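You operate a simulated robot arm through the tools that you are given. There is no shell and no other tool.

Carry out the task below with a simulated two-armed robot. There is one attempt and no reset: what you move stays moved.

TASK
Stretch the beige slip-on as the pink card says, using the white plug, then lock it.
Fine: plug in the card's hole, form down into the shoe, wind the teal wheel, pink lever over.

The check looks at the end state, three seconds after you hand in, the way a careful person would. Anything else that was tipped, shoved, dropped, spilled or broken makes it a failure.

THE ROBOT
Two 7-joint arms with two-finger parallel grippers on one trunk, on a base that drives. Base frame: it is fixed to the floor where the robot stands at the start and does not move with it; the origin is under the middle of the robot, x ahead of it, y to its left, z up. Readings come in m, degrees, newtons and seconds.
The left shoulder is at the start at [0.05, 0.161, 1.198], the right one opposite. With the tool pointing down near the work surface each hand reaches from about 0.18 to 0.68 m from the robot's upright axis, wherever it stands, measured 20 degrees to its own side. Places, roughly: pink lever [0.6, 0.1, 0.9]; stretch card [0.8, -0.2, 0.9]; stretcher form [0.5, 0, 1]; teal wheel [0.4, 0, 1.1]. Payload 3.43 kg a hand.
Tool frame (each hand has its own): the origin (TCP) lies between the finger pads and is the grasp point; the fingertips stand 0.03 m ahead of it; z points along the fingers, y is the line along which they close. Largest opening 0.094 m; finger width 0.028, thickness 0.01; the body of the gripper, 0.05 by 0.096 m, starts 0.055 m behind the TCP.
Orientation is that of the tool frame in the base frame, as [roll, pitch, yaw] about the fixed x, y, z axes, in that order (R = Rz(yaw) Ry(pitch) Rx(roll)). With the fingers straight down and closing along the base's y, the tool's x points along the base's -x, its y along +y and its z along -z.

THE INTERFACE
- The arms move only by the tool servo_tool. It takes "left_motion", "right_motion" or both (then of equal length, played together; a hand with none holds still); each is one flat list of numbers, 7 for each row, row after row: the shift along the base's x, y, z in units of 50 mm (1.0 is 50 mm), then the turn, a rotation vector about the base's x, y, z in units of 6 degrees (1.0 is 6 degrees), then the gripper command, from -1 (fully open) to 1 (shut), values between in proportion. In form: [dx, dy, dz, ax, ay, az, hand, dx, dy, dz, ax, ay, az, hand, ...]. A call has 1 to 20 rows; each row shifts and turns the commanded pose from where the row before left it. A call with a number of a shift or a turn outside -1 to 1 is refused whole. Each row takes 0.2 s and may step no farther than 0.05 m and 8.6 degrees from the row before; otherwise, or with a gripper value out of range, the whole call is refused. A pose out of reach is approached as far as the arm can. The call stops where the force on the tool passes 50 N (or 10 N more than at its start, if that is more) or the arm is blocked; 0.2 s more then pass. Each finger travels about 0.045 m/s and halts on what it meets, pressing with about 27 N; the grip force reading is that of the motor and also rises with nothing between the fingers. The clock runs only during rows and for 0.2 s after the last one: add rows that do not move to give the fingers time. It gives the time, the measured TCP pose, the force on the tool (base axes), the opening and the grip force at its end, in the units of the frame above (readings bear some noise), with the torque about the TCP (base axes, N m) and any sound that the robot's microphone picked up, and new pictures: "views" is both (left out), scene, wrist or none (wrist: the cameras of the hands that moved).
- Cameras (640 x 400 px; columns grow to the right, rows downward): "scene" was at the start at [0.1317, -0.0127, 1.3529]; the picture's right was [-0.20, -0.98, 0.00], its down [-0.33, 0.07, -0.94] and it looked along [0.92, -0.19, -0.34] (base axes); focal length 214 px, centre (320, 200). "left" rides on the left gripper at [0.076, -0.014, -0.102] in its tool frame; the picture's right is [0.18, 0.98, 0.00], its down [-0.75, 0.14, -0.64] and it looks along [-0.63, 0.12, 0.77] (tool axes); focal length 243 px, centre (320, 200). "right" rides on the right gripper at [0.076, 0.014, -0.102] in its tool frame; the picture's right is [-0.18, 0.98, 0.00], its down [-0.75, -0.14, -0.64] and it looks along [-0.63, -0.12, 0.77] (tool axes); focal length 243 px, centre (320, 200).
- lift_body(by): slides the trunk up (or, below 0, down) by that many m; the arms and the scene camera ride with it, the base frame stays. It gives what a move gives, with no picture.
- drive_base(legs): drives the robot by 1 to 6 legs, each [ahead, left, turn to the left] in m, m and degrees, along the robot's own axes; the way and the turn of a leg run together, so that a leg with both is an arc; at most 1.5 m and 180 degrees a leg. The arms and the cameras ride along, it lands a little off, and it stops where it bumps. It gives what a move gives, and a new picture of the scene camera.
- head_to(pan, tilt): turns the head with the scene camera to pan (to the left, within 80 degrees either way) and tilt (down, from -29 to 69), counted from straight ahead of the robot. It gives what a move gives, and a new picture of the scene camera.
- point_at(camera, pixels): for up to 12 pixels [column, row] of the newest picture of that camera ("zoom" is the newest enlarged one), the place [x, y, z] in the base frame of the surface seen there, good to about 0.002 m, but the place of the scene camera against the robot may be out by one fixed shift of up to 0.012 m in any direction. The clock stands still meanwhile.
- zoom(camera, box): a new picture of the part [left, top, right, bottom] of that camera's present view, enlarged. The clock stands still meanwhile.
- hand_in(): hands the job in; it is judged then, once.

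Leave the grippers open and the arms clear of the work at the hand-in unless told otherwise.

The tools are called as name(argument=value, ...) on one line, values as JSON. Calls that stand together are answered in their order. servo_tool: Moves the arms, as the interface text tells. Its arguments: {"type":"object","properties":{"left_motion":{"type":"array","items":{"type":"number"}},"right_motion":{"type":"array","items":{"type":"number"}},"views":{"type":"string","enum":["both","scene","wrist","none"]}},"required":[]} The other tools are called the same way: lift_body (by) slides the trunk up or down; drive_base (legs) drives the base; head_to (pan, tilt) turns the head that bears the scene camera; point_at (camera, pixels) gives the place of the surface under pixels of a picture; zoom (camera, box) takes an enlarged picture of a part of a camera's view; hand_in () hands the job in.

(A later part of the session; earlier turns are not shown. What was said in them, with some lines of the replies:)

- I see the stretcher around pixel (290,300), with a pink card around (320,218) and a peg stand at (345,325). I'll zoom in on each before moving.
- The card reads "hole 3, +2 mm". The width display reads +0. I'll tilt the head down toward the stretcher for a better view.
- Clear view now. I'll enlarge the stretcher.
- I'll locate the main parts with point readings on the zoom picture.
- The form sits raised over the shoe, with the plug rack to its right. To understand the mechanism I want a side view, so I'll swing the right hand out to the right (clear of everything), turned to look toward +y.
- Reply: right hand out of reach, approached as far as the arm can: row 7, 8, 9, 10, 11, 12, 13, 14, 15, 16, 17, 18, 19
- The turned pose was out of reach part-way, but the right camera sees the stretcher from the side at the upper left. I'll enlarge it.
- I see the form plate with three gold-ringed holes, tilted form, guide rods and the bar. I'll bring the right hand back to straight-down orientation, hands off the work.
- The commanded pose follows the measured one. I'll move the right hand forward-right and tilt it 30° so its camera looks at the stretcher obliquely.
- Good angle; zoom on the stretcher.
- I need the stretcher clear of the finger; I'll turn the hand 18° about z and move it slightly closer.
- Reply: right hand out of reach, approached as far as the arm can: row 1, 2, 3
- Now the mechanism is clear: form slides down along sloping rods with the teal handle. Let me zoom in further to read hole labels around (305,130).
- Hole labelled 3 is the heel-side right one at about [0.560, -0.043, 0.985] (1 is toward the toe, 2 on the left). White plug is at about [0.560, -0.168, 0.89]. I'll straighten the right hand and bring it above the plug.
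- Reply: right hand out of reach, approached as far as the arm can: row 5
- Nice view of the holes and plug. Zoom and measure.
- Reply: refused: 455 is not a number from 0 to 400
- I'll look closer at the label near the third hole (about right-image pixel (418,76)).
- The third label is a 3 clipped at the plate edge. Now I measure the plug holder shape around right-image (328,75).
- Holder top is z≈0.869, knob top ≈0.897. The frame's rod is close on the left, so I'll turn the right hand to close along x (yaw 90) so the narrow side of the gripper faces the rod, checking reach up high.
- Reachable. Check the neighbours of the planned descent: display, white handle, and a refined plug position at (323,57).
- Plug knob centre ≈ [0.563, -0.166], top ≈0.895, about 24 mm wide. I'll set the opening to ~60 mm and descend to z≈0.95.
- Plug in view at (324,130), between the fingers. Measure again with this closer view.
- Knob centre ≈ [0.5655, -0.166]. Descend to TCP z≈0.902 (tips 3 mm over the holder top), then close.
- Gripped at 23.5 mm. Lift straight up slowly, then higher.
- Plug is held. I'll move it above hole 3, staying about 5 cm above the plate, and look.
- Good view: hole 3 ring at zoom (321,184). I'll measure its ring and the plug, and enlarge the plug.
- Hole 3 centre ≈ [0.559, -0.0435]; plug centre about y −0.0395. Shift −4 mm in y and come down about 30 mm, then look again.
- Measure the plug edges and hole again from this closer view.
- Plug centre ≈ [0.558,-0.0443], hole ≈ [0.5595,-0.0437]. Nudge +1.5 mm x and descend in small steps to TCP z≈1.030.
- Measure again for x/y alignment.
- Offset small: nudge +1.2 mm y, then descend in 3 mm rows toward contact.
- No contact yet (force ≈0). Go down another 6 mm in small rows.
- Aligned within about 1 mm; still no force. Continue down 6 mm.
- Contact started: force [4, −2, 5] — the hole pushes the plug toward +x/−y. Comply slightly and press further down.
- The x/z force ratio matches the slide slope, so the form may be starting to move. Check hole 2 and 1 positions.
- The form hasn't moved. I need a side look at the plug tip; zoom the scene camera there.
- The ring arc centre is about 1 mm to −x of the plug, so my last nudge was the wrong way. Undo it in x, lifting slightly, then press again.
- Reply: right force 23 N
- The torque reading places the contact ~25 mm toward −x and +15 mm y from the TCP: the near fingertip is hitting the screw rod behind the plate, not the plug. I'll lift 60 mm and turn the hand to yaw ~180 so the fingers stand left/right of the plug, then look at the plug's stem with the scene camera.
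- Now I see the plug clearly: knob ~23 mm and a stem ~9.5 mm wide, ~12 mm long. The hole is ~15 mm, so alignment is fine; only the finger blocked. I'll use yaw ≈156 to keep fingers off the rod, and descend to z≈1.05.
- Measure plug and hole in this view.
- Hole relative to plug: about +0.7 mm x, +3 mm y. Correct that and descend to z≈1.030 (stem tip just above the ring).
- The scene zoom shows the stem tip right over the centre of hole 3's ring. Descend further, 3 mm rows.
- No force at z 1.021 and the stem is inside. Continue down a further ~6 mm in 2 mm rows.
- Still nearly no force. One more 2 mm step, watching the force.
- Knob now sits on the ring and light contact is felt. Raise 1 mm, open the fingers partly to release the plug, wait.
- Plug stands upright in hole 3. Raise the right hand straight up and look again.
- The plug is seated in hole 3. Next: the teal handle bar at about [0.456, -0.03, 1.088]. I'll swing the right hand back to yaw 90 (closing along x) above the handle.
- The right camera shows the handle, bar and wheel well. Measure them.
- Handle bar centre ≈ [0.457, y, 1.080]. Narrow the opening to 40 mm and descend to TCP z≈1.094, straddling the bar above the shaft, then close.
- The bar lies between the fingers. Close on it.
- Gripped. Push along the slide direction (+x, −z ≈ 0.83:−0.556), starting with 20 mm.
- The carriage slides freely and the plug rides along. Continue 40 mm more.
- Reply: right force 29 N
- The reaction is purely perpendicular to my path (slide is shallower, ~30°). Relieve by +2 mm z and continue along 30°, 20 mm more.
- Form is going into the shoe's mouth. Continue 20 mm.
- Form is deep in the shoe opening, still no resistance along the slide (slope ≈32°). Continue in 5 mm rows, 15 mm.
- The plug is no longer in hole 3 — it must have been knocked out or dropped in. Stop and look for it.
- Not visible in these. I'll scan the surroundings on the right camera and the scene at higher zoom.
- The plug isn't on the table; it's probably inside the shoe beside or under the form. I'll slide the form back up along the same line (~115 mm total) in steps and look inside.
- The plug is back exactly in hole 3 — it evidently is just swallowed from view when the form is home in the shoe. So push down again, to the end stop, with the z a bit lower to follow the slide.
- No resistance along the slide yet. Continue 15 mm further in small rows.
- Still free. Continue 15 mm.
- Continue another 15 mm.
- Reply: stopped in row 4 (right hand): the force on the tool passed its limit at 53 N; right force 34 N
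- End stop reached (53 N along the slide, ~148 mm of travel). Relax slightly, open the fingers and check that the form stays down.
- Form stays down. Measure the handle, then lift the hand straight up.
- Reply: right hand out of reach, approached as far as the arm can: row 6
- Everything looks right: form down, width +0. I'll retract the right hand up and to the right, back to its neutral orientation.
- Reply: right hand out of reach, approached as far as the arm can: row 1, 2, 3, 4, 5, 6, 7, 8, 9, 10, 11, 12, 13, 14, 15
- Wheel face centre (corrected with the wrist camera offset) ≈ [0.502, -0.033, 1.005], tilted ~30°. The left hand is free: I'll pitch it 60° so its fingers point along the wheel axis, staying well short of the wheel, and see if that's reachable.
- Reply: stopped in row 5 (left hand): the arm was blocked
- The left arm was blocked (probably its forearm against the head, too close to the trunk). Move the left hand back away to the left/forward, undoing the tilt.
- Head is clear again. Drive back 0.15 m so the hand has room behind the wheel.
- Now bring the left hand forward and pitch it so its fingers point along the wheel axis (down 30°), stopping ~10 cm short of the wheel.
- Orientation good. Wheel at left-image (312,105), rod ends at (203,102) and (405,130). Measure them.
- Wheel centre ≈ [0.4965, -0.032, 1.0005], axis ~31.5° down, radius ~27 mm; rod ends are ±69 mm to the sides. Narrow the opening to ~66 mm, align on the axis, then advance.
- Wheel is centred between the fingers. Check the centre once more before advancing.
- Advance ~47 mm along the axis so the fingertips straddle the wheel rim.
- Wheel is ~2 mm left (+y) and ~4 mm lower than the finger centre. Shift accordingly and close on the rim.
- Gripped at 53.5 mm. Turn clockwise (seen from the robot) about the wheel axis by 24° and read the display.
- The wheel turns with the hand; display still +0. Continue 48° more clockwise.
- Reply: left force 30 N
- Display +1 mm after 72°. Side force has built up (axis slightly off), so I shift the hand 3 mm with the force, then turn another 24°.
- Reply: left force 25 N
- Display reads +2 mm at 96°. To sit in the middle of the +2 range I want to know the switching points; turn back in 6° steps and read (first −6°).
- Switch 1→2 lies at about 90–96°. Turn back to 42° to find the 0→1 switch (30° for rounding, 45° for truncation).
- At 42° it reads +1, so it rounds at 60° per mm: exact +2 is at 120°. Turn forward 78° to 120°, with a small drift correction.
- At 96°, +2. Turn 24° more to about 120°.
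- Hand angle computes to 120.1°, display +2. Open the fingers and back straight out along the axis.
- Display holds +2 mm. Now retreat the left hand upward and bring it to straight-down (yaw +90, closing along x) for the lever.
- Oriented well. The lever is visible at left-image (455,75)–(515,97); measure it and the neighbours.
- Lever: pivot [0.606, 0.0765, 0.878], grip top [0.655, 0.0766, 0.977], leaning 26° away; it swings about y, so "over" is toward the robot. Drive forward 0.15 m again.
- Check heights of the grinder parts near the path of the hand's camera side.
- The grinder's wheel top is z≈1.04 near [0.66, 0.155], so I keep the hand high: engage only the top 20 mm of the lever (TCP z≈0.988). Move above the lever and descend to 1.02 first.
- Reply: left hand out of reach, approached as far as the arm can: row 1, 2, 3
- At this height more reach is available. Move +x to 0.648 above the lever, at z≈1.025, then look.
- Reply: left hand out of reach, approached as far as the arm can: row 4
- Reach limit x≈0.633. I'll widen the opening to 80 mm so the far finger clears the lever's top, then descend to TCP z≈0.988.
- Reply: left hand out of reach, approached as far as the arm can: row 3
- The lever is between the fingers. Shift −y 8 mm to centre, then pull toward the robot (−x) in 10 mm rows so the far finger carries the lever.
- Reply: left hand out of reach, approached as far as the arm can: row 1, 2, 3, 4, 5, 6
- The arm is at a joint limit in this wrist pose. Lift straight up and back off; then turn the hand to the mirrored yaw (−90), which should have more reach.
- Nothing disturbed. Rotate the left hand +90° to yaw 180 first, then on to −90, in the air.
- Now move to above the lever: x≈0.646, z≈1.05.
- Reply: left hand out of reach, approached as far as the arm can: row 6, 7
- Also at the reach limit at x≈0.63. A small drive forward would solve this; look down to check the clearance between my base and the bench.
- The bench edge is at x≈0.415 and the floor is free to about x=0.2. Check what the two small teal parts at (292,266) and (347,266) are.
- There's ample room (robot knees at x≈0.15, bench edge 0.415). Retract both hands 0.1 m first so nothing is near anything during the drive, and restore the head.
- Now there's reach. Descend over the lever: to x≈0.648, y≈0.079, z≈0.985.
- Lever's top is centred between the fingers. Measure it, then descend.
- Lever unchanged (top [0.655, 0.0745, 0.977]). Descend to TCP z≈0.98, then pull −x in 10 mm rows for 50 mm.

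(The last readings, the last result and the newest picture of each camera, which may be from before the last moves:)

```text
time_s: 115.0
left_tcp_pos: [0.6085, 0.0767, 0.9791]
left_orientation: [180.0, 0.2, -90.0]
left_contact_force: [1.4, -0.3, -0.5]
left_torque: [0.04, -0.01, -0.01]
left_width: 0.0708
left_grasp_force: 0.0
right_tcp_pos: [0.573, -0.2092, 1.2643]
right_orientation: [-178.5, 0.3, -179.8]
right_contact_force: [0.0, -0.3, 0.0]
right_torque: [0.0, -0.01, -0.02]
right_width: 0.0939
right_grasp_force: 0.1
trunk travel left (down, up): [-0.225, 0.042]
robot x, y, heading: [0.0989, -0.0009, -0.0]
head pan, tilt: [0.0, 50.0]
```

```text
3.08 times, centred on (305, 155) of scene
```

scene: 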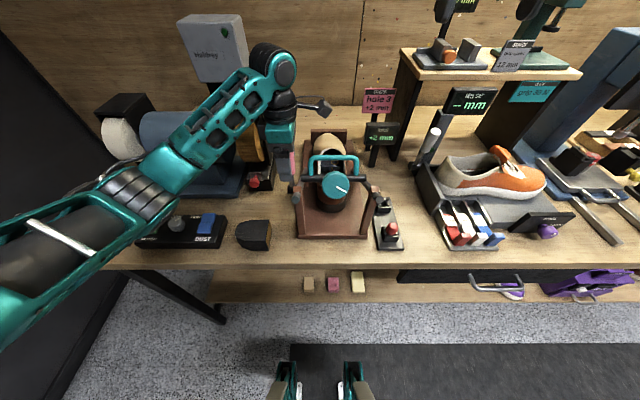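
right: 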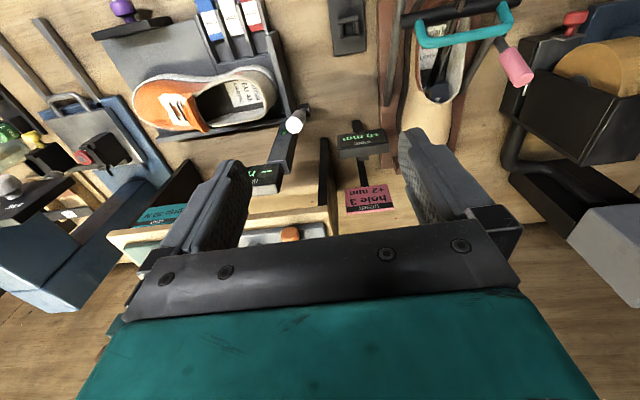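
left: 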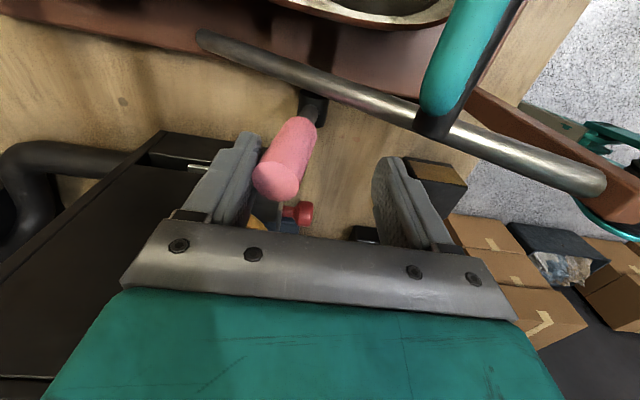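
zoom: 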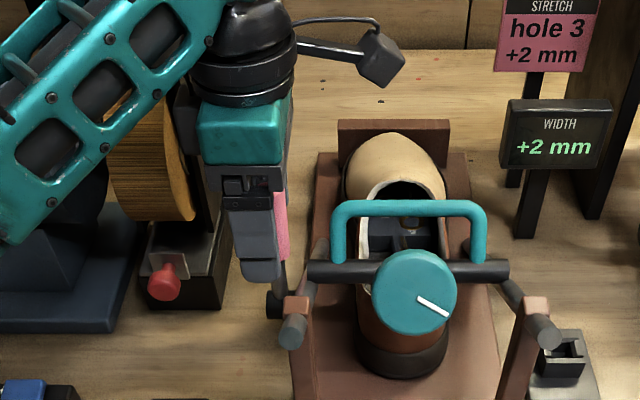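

The lever follows with little force. Continue −x 50 mm.

servo_tool(left_motion=[-0.2, 0, 0, 0, 0, 0, -0.5, -0.2, 0, 0, 0, 0, 0, -0.5, -0.2, 0, 0, 0, 0, 0, -0.5, -0.2, 0, 0, 0, 0, 0, -0.5, -0.2, 0, 0, 0, 0, 0, -0.5, 0, 0, 0, 0, 0, 0, -0.5], views="both")

zoom(camera="left", box=[200, 40, 440, 220])

zoom(camera="scene", box=[230, 90, 380, 220])

```text
time_s: 116.4
left_tcp_pos: [0.5574, 0.0766, 0.9781]
left_orientation: [179.9, 0.2, -90.0]
left_contact_force: [0.2, 0.8, 0.5]
left_torque: [0.01, -0.03, -0.04]
left_width: 0.0703
left_grasp_force: 0.1
right_tcp_pos: [0.573, -0.211, 1.2646]
right_orientation: [-178.5, 0.3, -179.8]
right_contact_force: [-0.5, -0.2, -0.1]
right_torque: [-0.02, 0.0, 0.0]
right_width: 0.094
right_grasp_force: 0.0
trunk travel left (down, up): [-0.225, 0.042]
robot x, y, heading: [0.0966, -0.0016, -0.3]
head pan, tilt: [0.0, 50.0]
```

scene: 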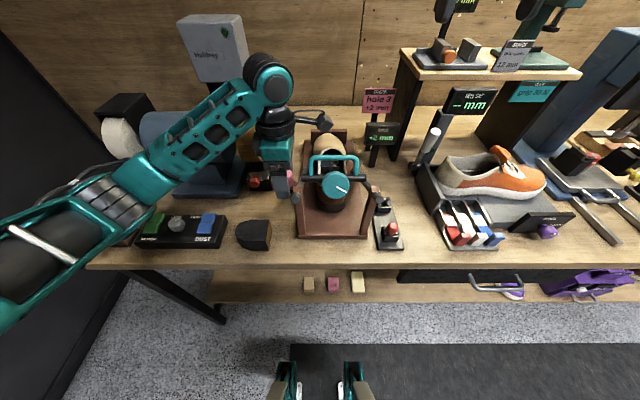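
left: 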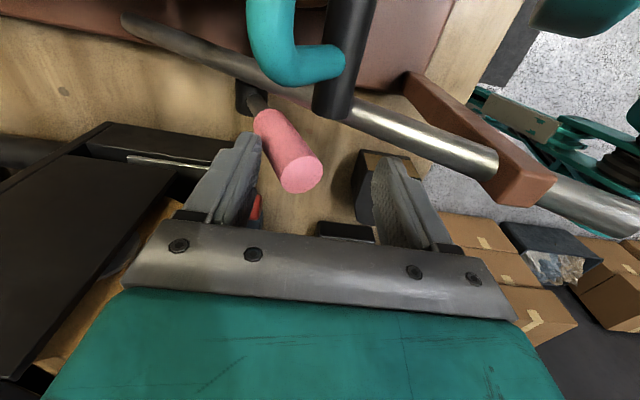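

```text
2.22 times, centred on (320, 130) of left
```

zoom: 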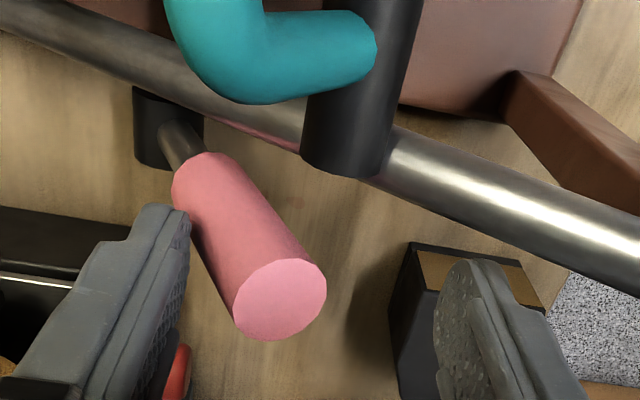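

```text
3.08 times, centred on (305, 155) of scene
```

zoom: 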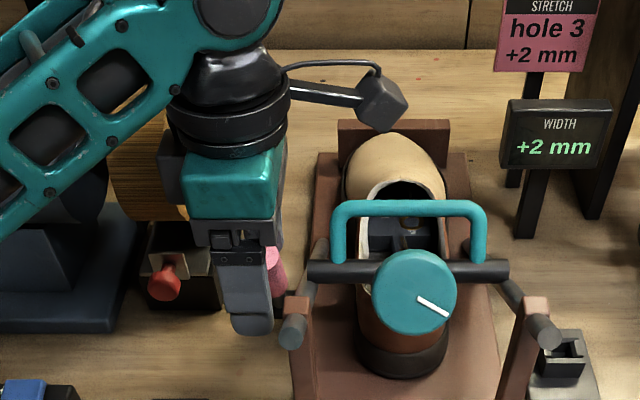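

The lever has gone past vertical, leaning toward the robot, ahead of the far finger. Measure it.

point_at(camera="zoom", pixels=[[265, 260], [275, 300]])

point_at(camera="left", pixels=[[302, 175], [285, 150], [270, 130], [255, 103], [248, 95]])

```text
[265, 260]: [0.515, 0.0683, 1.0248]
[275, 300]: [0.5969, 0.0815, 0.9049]
```

```text
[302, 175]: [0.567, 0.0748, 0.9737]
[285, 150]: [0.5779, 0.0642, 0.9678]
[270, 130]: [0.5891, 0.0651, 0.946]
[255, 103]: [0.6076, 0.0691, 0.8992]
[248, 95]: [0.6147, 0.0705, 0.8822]
```

Lever now leans −22° (top at [0.567, 0.0748, 0.974]). Push gently further until it stops.

servo_tool(left_motion=[-0.15, 0, 0, 0, 0, 0, -0.5, -0.15, 0, 0, 0, 0, 0, -0.5, -0.15, 0, 0, 0, 0, 0, -0.5, -0.1, 0, 0, 0, 0, 0, -0.5, 0, 0, 0, 0, 0, 0, -0.5], views="wrist")

point_at(camera="left", pixels=[[302, 175], [320, 175], [285, 150], [270, 130]])

zoom(camera="left", box=[200, 40, 440, 220])

```text
time_s: 117.6
left_tcp_pos: [0.5333, 0.0769, 0.9795]
left_orientation: [-179.9, 0.1, -89.8]
left_contact_force: [11.6, 0.1, 2.8]
left_torque: [0.04, -0.4, 0.02]
left_width: 0.0773
left_grasp_force: 6.0
right_tcp_pos: [0.5727, -0.2106, 1.2642]
right_orientation: [-178.5, 0.2, -179.8]
right_contact_force: [-1.4, 0.2, -0.1]
right_torque: [-0.04, 0.0, 0.01]
right_width: 0.0939
right_grasp_force: 0.1
trunk travel left (down, up): [-0.225, 0.042]
robot x, y, heading: [0.0997, 0.0021, -0.0]
head pan, tilt: [0.0, 50.0]
```

left: 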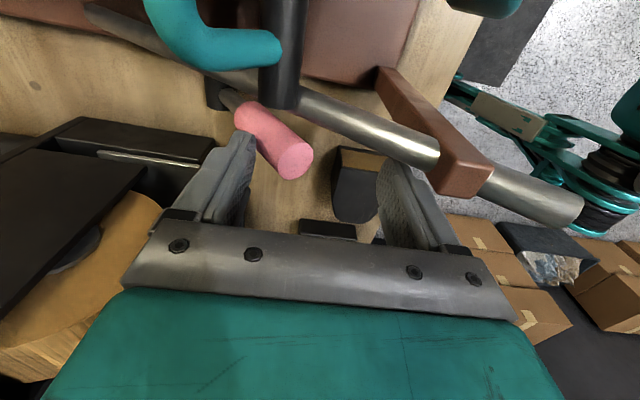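

```text
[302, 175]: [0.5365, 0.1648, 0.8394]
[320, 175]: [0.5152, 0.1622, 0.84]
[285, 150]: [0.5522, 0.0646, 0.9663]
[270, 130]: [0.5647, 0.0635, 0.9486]
```

```text
2.22 times, centred on (320, 130) of left
```

zoom: 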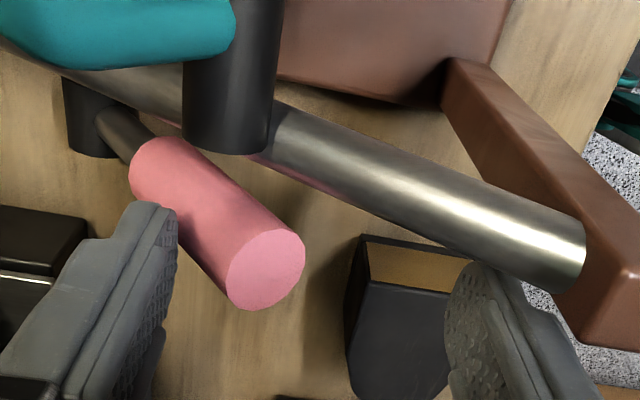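

Resistance 11.6 N now, lever ≈ −33°. Push a little more to see if this is the stop.

servo_tool(left_motion=[-0.1, 0, -0.02, 0, 0, 0, -0.5, -0.1, 0, -0.02, 0, 0, 0, -0.5, 0, 0, 0, 0, 0, 0, -0.5], views="wrist")

zoom(camera="left", box=[180, 40, 420, 220])

point_at(camera="left", pixels=[[292, 160], [280, 155], [270, 140], [255, 125], [240, 110], [215, 92]])

```text
time_s: 118.4
left_tcp_pos: [0.5261, 0.0761, 0.9782]
left_orientation: [-179.5, 0.1, -89.6]
left_contact_force: [32.3, -1.8, 12.0]
left_torque: [-0.15, -1.54, -0.05]
left_width: 0.0888
left_grasp_force: 15.9
right_tcp_pos: [0.5762, -0.2117, 1.2629]
right_orientation: [-178.6, 0.1, -179.8]
right_contact_force: [1.0, 0.0, -0.8]
right_torque: [-0.03, -0.03, 0.03]
right_width: 0.094
right_grasp_force: 0.1
trunk travel left (down, up): [-0.225, 0.042]
robot x, y, heading: [0.1003, -0.0023, -0.1]
head pan, tilt: [0.0, 50.0]
```

left: 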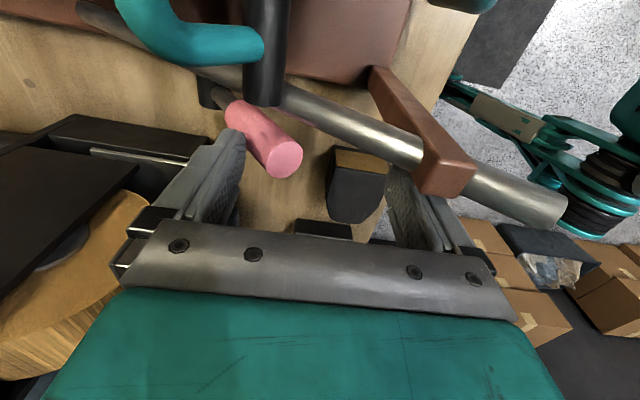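

```text
2.22 times, centred on (300, 130) of left
```

zoom: 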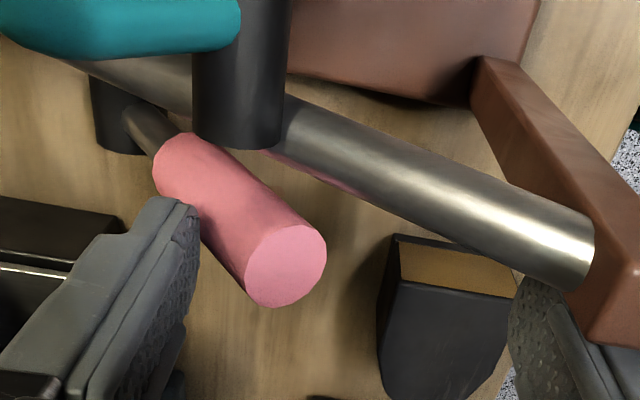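

```text
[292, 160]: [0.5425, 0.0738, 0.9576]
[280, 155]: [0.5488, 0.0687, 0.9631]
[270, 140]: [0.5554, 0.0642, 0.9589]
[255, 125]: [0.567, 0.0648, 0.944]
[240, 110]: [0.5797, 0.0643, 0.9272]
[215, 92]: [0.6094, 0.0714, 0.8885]
```

The lever resists with 32 N without moving: end stop. Back off +x a little and check that the lever stays over.

servo_tool(left_motion=[0.2, 0, 0, 0, 0, 0, -0.5, 0.3, 0, 0, 0, 0, 0, -0.5, 0, 0, 0, 0, 0, 0, -0.5, 0, 0, 0, 0, 0, 0, -0.5, 0, 0, 0, 0, 0, 0, -0.5], views="both")

zoom(camera="left", box=[180, 40, 420, 220])

zoom(camera="scene", box=[230, 90, 420, 250])

```text
time_s: 119.6
left_tcp_pos: [0.5454, 0.0758, 0.9775]
left_orientation: [179.8, 0.1, -90.0]
left_contact_force: [0.0, -0.2, 0.2]
left_torque: [-0.01, -0.03, 0.05]
left_width: 0.0702
left_grasp_force: 0.0
right_tcp_pos: [0.5727, -0.2107, 1.266]
right_orientation: [-178.5, 0.3, -179.9]
right_contact_force: [-0.2, 0.1, -0.1]
right_torque: [-0.03, -0.04, 0.01]
right_width: 0.0937
right_grasp_force: 0.0
trunk travel left (down, up): [-0.225, 0.042]
robot x, y, heading: [0.0964, -0.0018, -0.4]
head pan, tilt: [0.0, 50.0]
```

scene: 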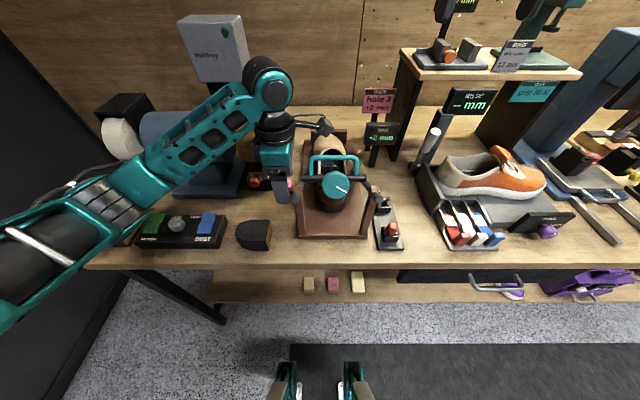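
left: 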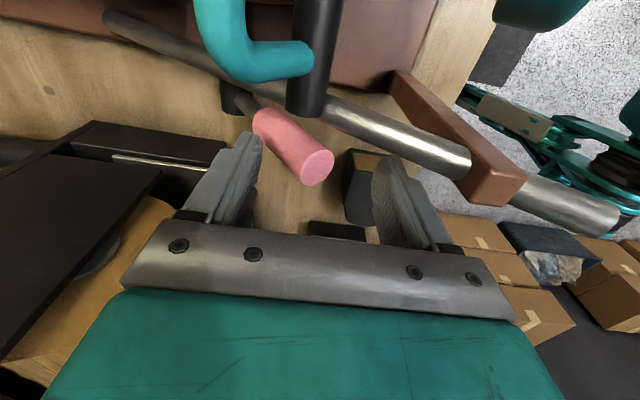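

```text
2.22 times, centred on (300, 130) of left
```

zoom: 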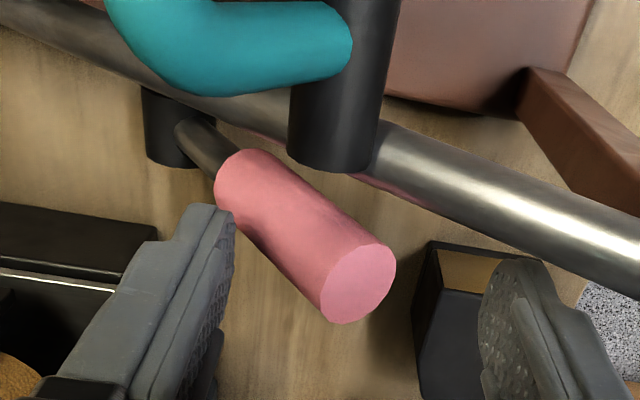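

```text
2.50 times, centred on (325, 170) of scene
```

zoom: 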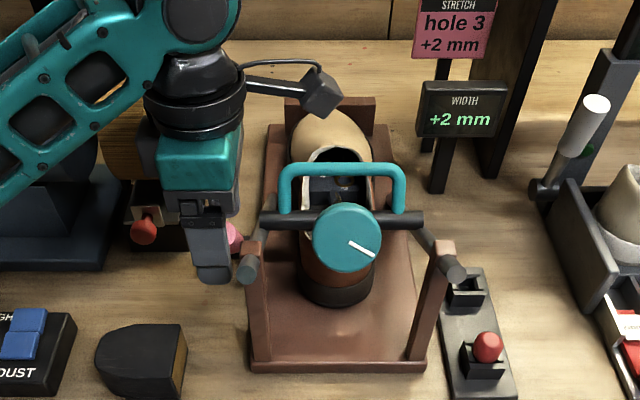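

The lever stays over; width still +2. Lift the left hand straight up and clear, then look again.

servo_tool(left_motion=[0, 0, 0.3, 0, 0, 0, -0.5, 0, 0, 0.6, 0, 0, 0, -0.5, 0, 0, 0.8, 0, 0, 0, -0.5, 0, 0, 0.8, 0, 0, 0, -0.5, -0.2, 0.2, 0.8, 0, 0, 0, -1, -0.2, 0.4, 0.6, 0, 0, 0, -1], views="both")

zoom(camera="scene", box=[230, 90, 420, 250])

zoom(camera="left", box=[120, 0, 440, 180])

```text
time_s: 121.0
left_tcp_pos: [0.5241, 0.1067, 1.1732]
left_orientation: [179.9, 0.2, -90.0]
left_contact_force: [-1.3, -0.3, 0.4]
left_torque: [0.01, -0.02, 0.01]
left_width: 0.0941
left_grasp_force: 0.0
right_tcp_pos: [0.5721, -0.2094, 1.265]
right_orientation: [-178.5, 0.3, -179.8]
right_contact_force: [-0.6, 0.2, 1.0]
right_torque: [0.03, -0.06, 0.02]
right_width: 0.0942
right_grasp_force: 0.0
trunk travel left (down, up): [-0.225, 0.042]
robot x, y, heading: [0.0982, 0.001, 0.1]
head pan, tilt: [0.0, 50.0]
```

scene: 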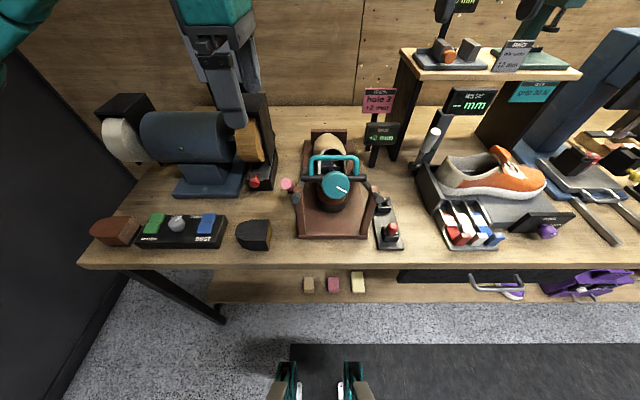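
left: 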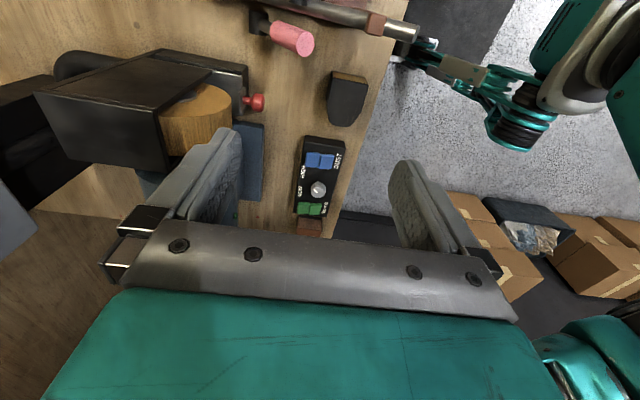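

```text
2.50 times, centred on (325, 170) of scene
```

zoom: 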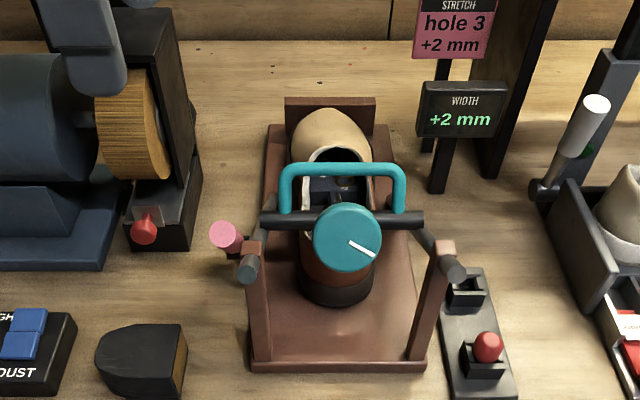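

```text
2.00 times, centred on (280, 90) of left
```

zoom: 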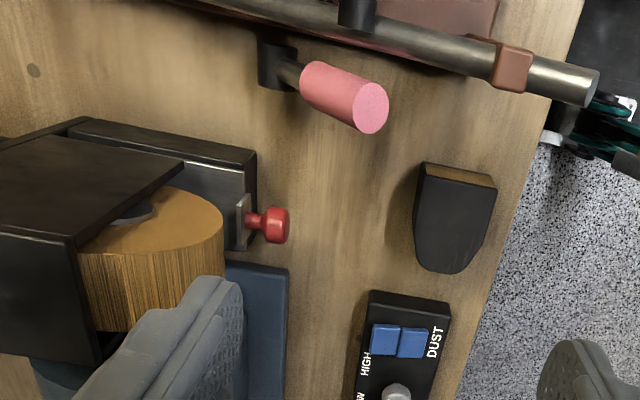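

Measure the final lever angle and look into the shoe opening.

point_at(camera="zoom", pixels=[[370, 107], [325, 85], [288, 70], [275, 50]])

zoom(camera="scene", box=[300, 125, 370, 190])

zoom(camera="right", box=[320, 0, 560, 180])

```text
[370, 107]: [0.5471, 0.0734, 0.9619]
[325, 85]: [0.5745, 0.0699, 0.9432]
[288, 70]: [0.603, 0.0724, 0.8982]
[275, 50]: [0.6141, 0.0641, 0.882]
```

```text
6.15 times, centred on (335, 158) of scene
```

zoom: 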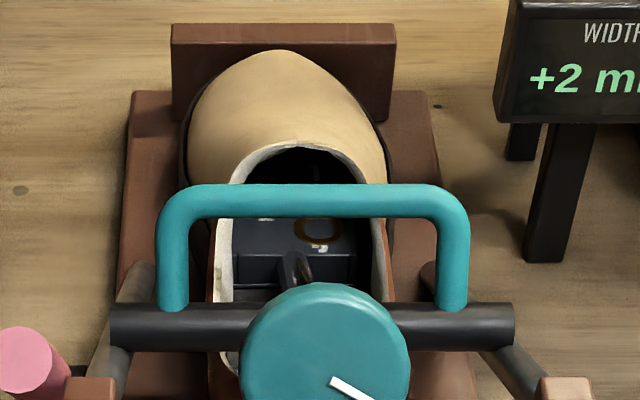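

```text
2.22 times, centred on (440, 90) of right
```

zoom: 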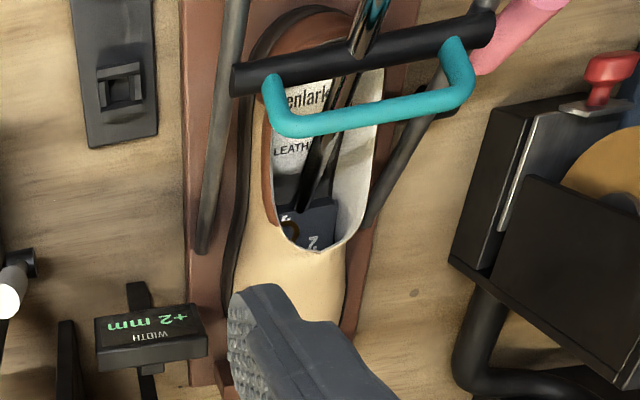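

Lever is at −35°, locked over. One more close look at hole 3 inside the shoe, and the surroundings for any displaced thing.

zoom(camera="right", box=[410, 80, 480, 130])

zoom(camera="right", box=[360, 120, 420, 160])

point_at(camera="right", pixels=[[429, 103], [434, 107], [440, 105], [447, 112]])

```text
8.00 times, centred on (445, 105) of right
```

zoom: 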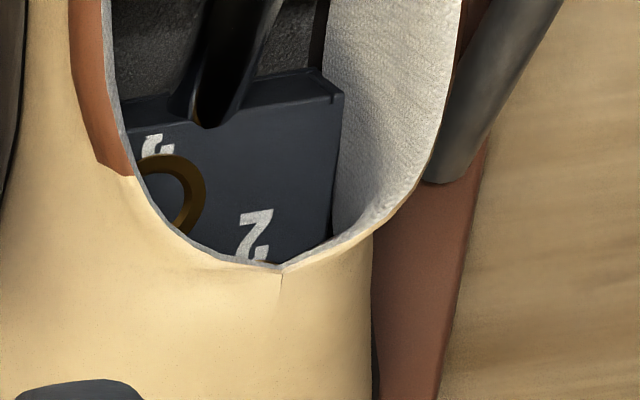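

```text
10.00 times, centred on (390, 140) of right
```

zoom: 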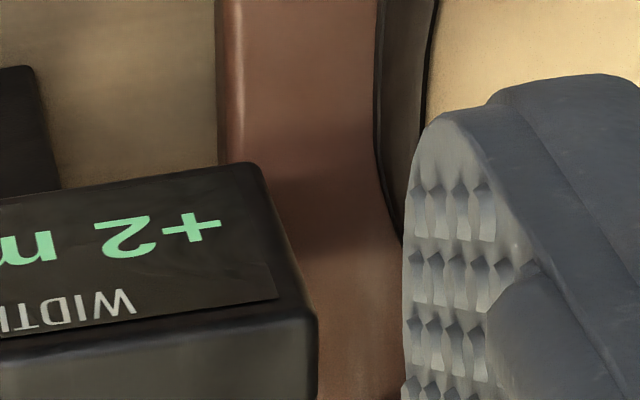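

```text
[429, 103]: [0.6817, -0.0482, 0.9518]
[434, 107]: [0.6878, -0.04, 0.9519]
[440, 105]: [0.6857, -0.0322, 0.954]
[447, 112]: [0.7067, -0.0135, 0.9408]
```

Odd: the depth there reads z≈0.952, above the plate. Sample more points across the opening.

point_at(camera="right", pixels=[[424, 100], [428, 106], [433, 112], [438, 98], [445, 98], [452, 98], [452, 108], [436, 92], [450, 85], [460, 100], [420, 110], [440, 120]])

point_at(camera="scene", pixels=[[335, 162], [334, 166], [325, 163], [345, 163], [320, 178], [335, 145], [336, 155]])

```text
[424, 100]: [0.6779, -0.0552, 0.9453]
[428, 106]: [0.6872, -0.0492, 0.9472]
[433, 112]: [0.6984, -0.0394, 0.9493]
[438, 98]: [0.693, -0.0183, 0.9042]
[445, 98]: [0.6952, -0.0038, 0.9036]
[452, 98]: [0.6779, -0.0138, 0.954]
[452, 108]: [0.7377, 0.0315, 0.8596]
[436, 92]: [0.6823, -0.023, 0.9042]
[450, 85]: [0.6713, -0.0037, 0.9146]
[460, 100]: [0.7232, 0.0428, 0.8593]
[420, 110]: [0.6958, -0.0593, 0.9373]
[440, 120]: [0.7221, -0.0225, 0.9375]
```

```text
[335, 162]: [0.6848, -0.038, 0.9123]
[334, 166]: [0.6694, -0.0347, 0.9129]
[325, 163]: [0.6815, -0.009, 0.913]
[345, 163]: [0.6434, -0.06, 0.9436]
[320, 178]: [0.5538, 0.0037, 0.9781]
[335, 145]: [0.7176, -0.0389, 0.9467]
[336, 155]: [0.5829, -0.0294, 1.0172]
```

The form, display (+2 mm), wheel and lever are all in their end states, and the plug rides with the form exactly as it did in the retract test. Both grippers are open; drive the base back so the arms are clear of the bench.

drive_base(legs=[[-0.25, 0, 0]])

zoom(camera="scene", box=[230, 60, 430, 220])

```text
time_s: 122.8
left_tcp_pos: [0.2738, 0.1084, 1.1737]
left_orientation: [-179.9, 0.2, -89.8]
left_contact_force: [-0.2, 0.9, -0.1]
left_torque: [-0.02, -0.03, -0.01]
left_width: 0.094
left_grasp_force: 0.2
right_tcp_pos: [0.322, -0.2089, 1.2652]
right_orientation: [-178.6, 0.3, -179.5]
right_contact_force: [0.1, -1.1, -0.4]
right_torque: [-0.01, 0.03, -0.02]
right_width: 0.0939
right_grasp_force: 0.1
trunk travel left (down, up): [-0.225, 0.042]
robot x, y, heading: [-0.1513, -0.0036, 0.1]
head pan, tilt: [0.0, 50.0]
```

scene: 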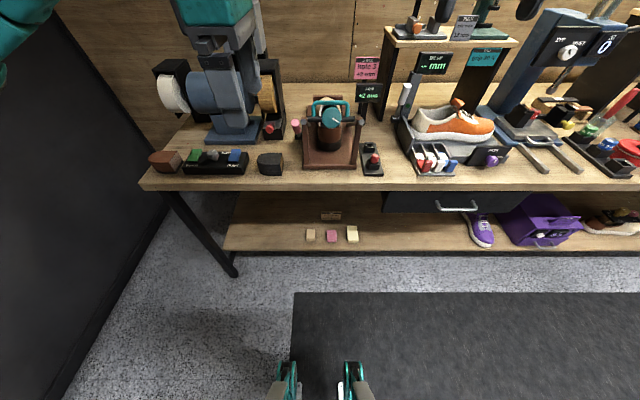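

```text
2.50 times, centred on (330, 140) of scene
```

zoom: 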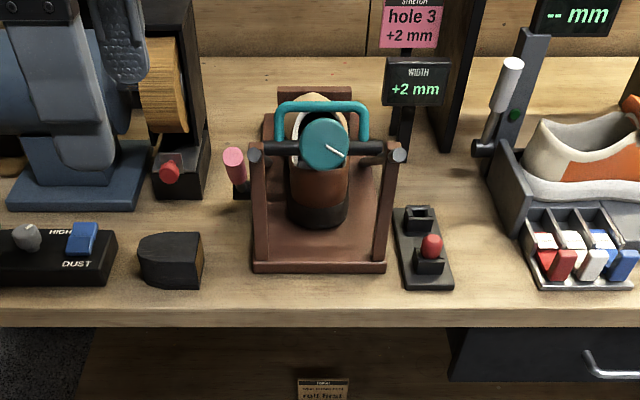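

Everything looks orderly. I see a small card on the lower shelf; read it, and check once more for any stray plug around the stretcher.

zoom(camera="scene", box=[300, 200, 370, 250])

zoom(camera="scene", box=[290, 90, 390, 180])

zoom(camera="right", box=[300, 0, 640, 200])

```text
8.00 times, centred on (335, 225) of scene
```

zoom: 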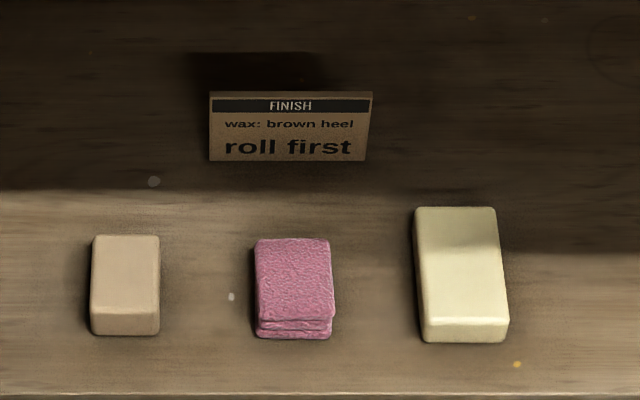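

```text
4.44 times, centred on (340, 135) of scene
```

zoom: 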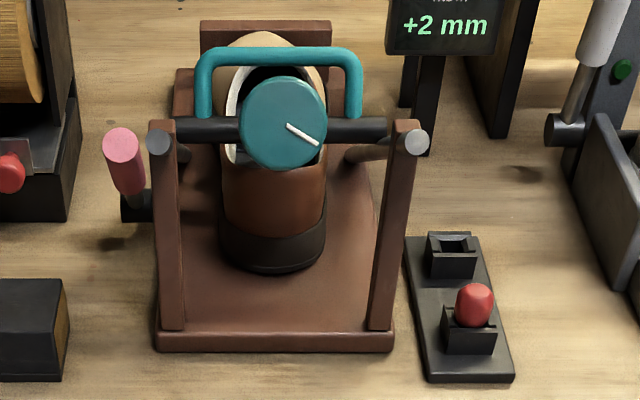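

```text
1.88 times, centred on (470, 100) of right
```

zoom: 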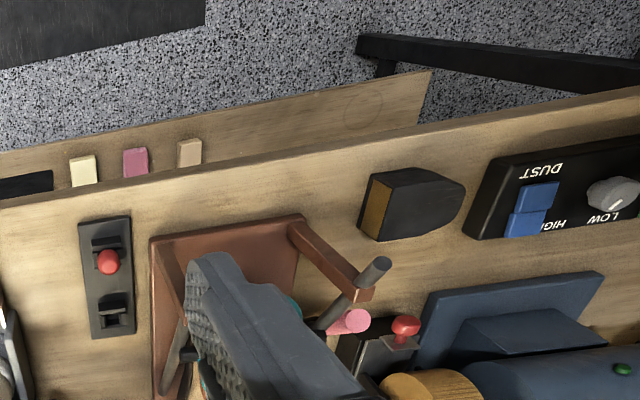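

That card belongs to another station. No stray parts: rack undisturbed (red plug in place), display +2 mm, form home, lever over, hands open and clear. Handing in.

hand_in()

```text
The job is handed in.
```

I followed the pink card (hole 3, +2 mm) on the beige slip-on and handed the job in. One thing I could not see at the end was the white plug.

- **Plug:** The white plug went into hole 3 and sat upright. Once the form was well inside the shoe, the plug no longer showed in the pictures. I slid the form back about 20 mm to check, and it was still seated in hole 3. I then pushed the form the rest of the way, so its final position rests on that check. I saw no loose plug around the stretcher.
- **Form:** It is down in the shoe, pushed to its end stop.
- **Wheel:** The teal wheel is wound 120°, and the width display reads +2 mm. I wound it back and forth once to find where the display changes, so it sits in the middle of the +2 range.
- **Lever:** The pink lever is over toward the robot, against its stop, and it stayed there when released.

I backed the robot away from the bench with both grippers open. I saw nothing tipped, moved or dropped, and the red plug is still in its rack. While I was positioning the left arm to turn the wheel, it was blocked once, most likely against the robot's own head. I backed it off and it did not touch the bench.
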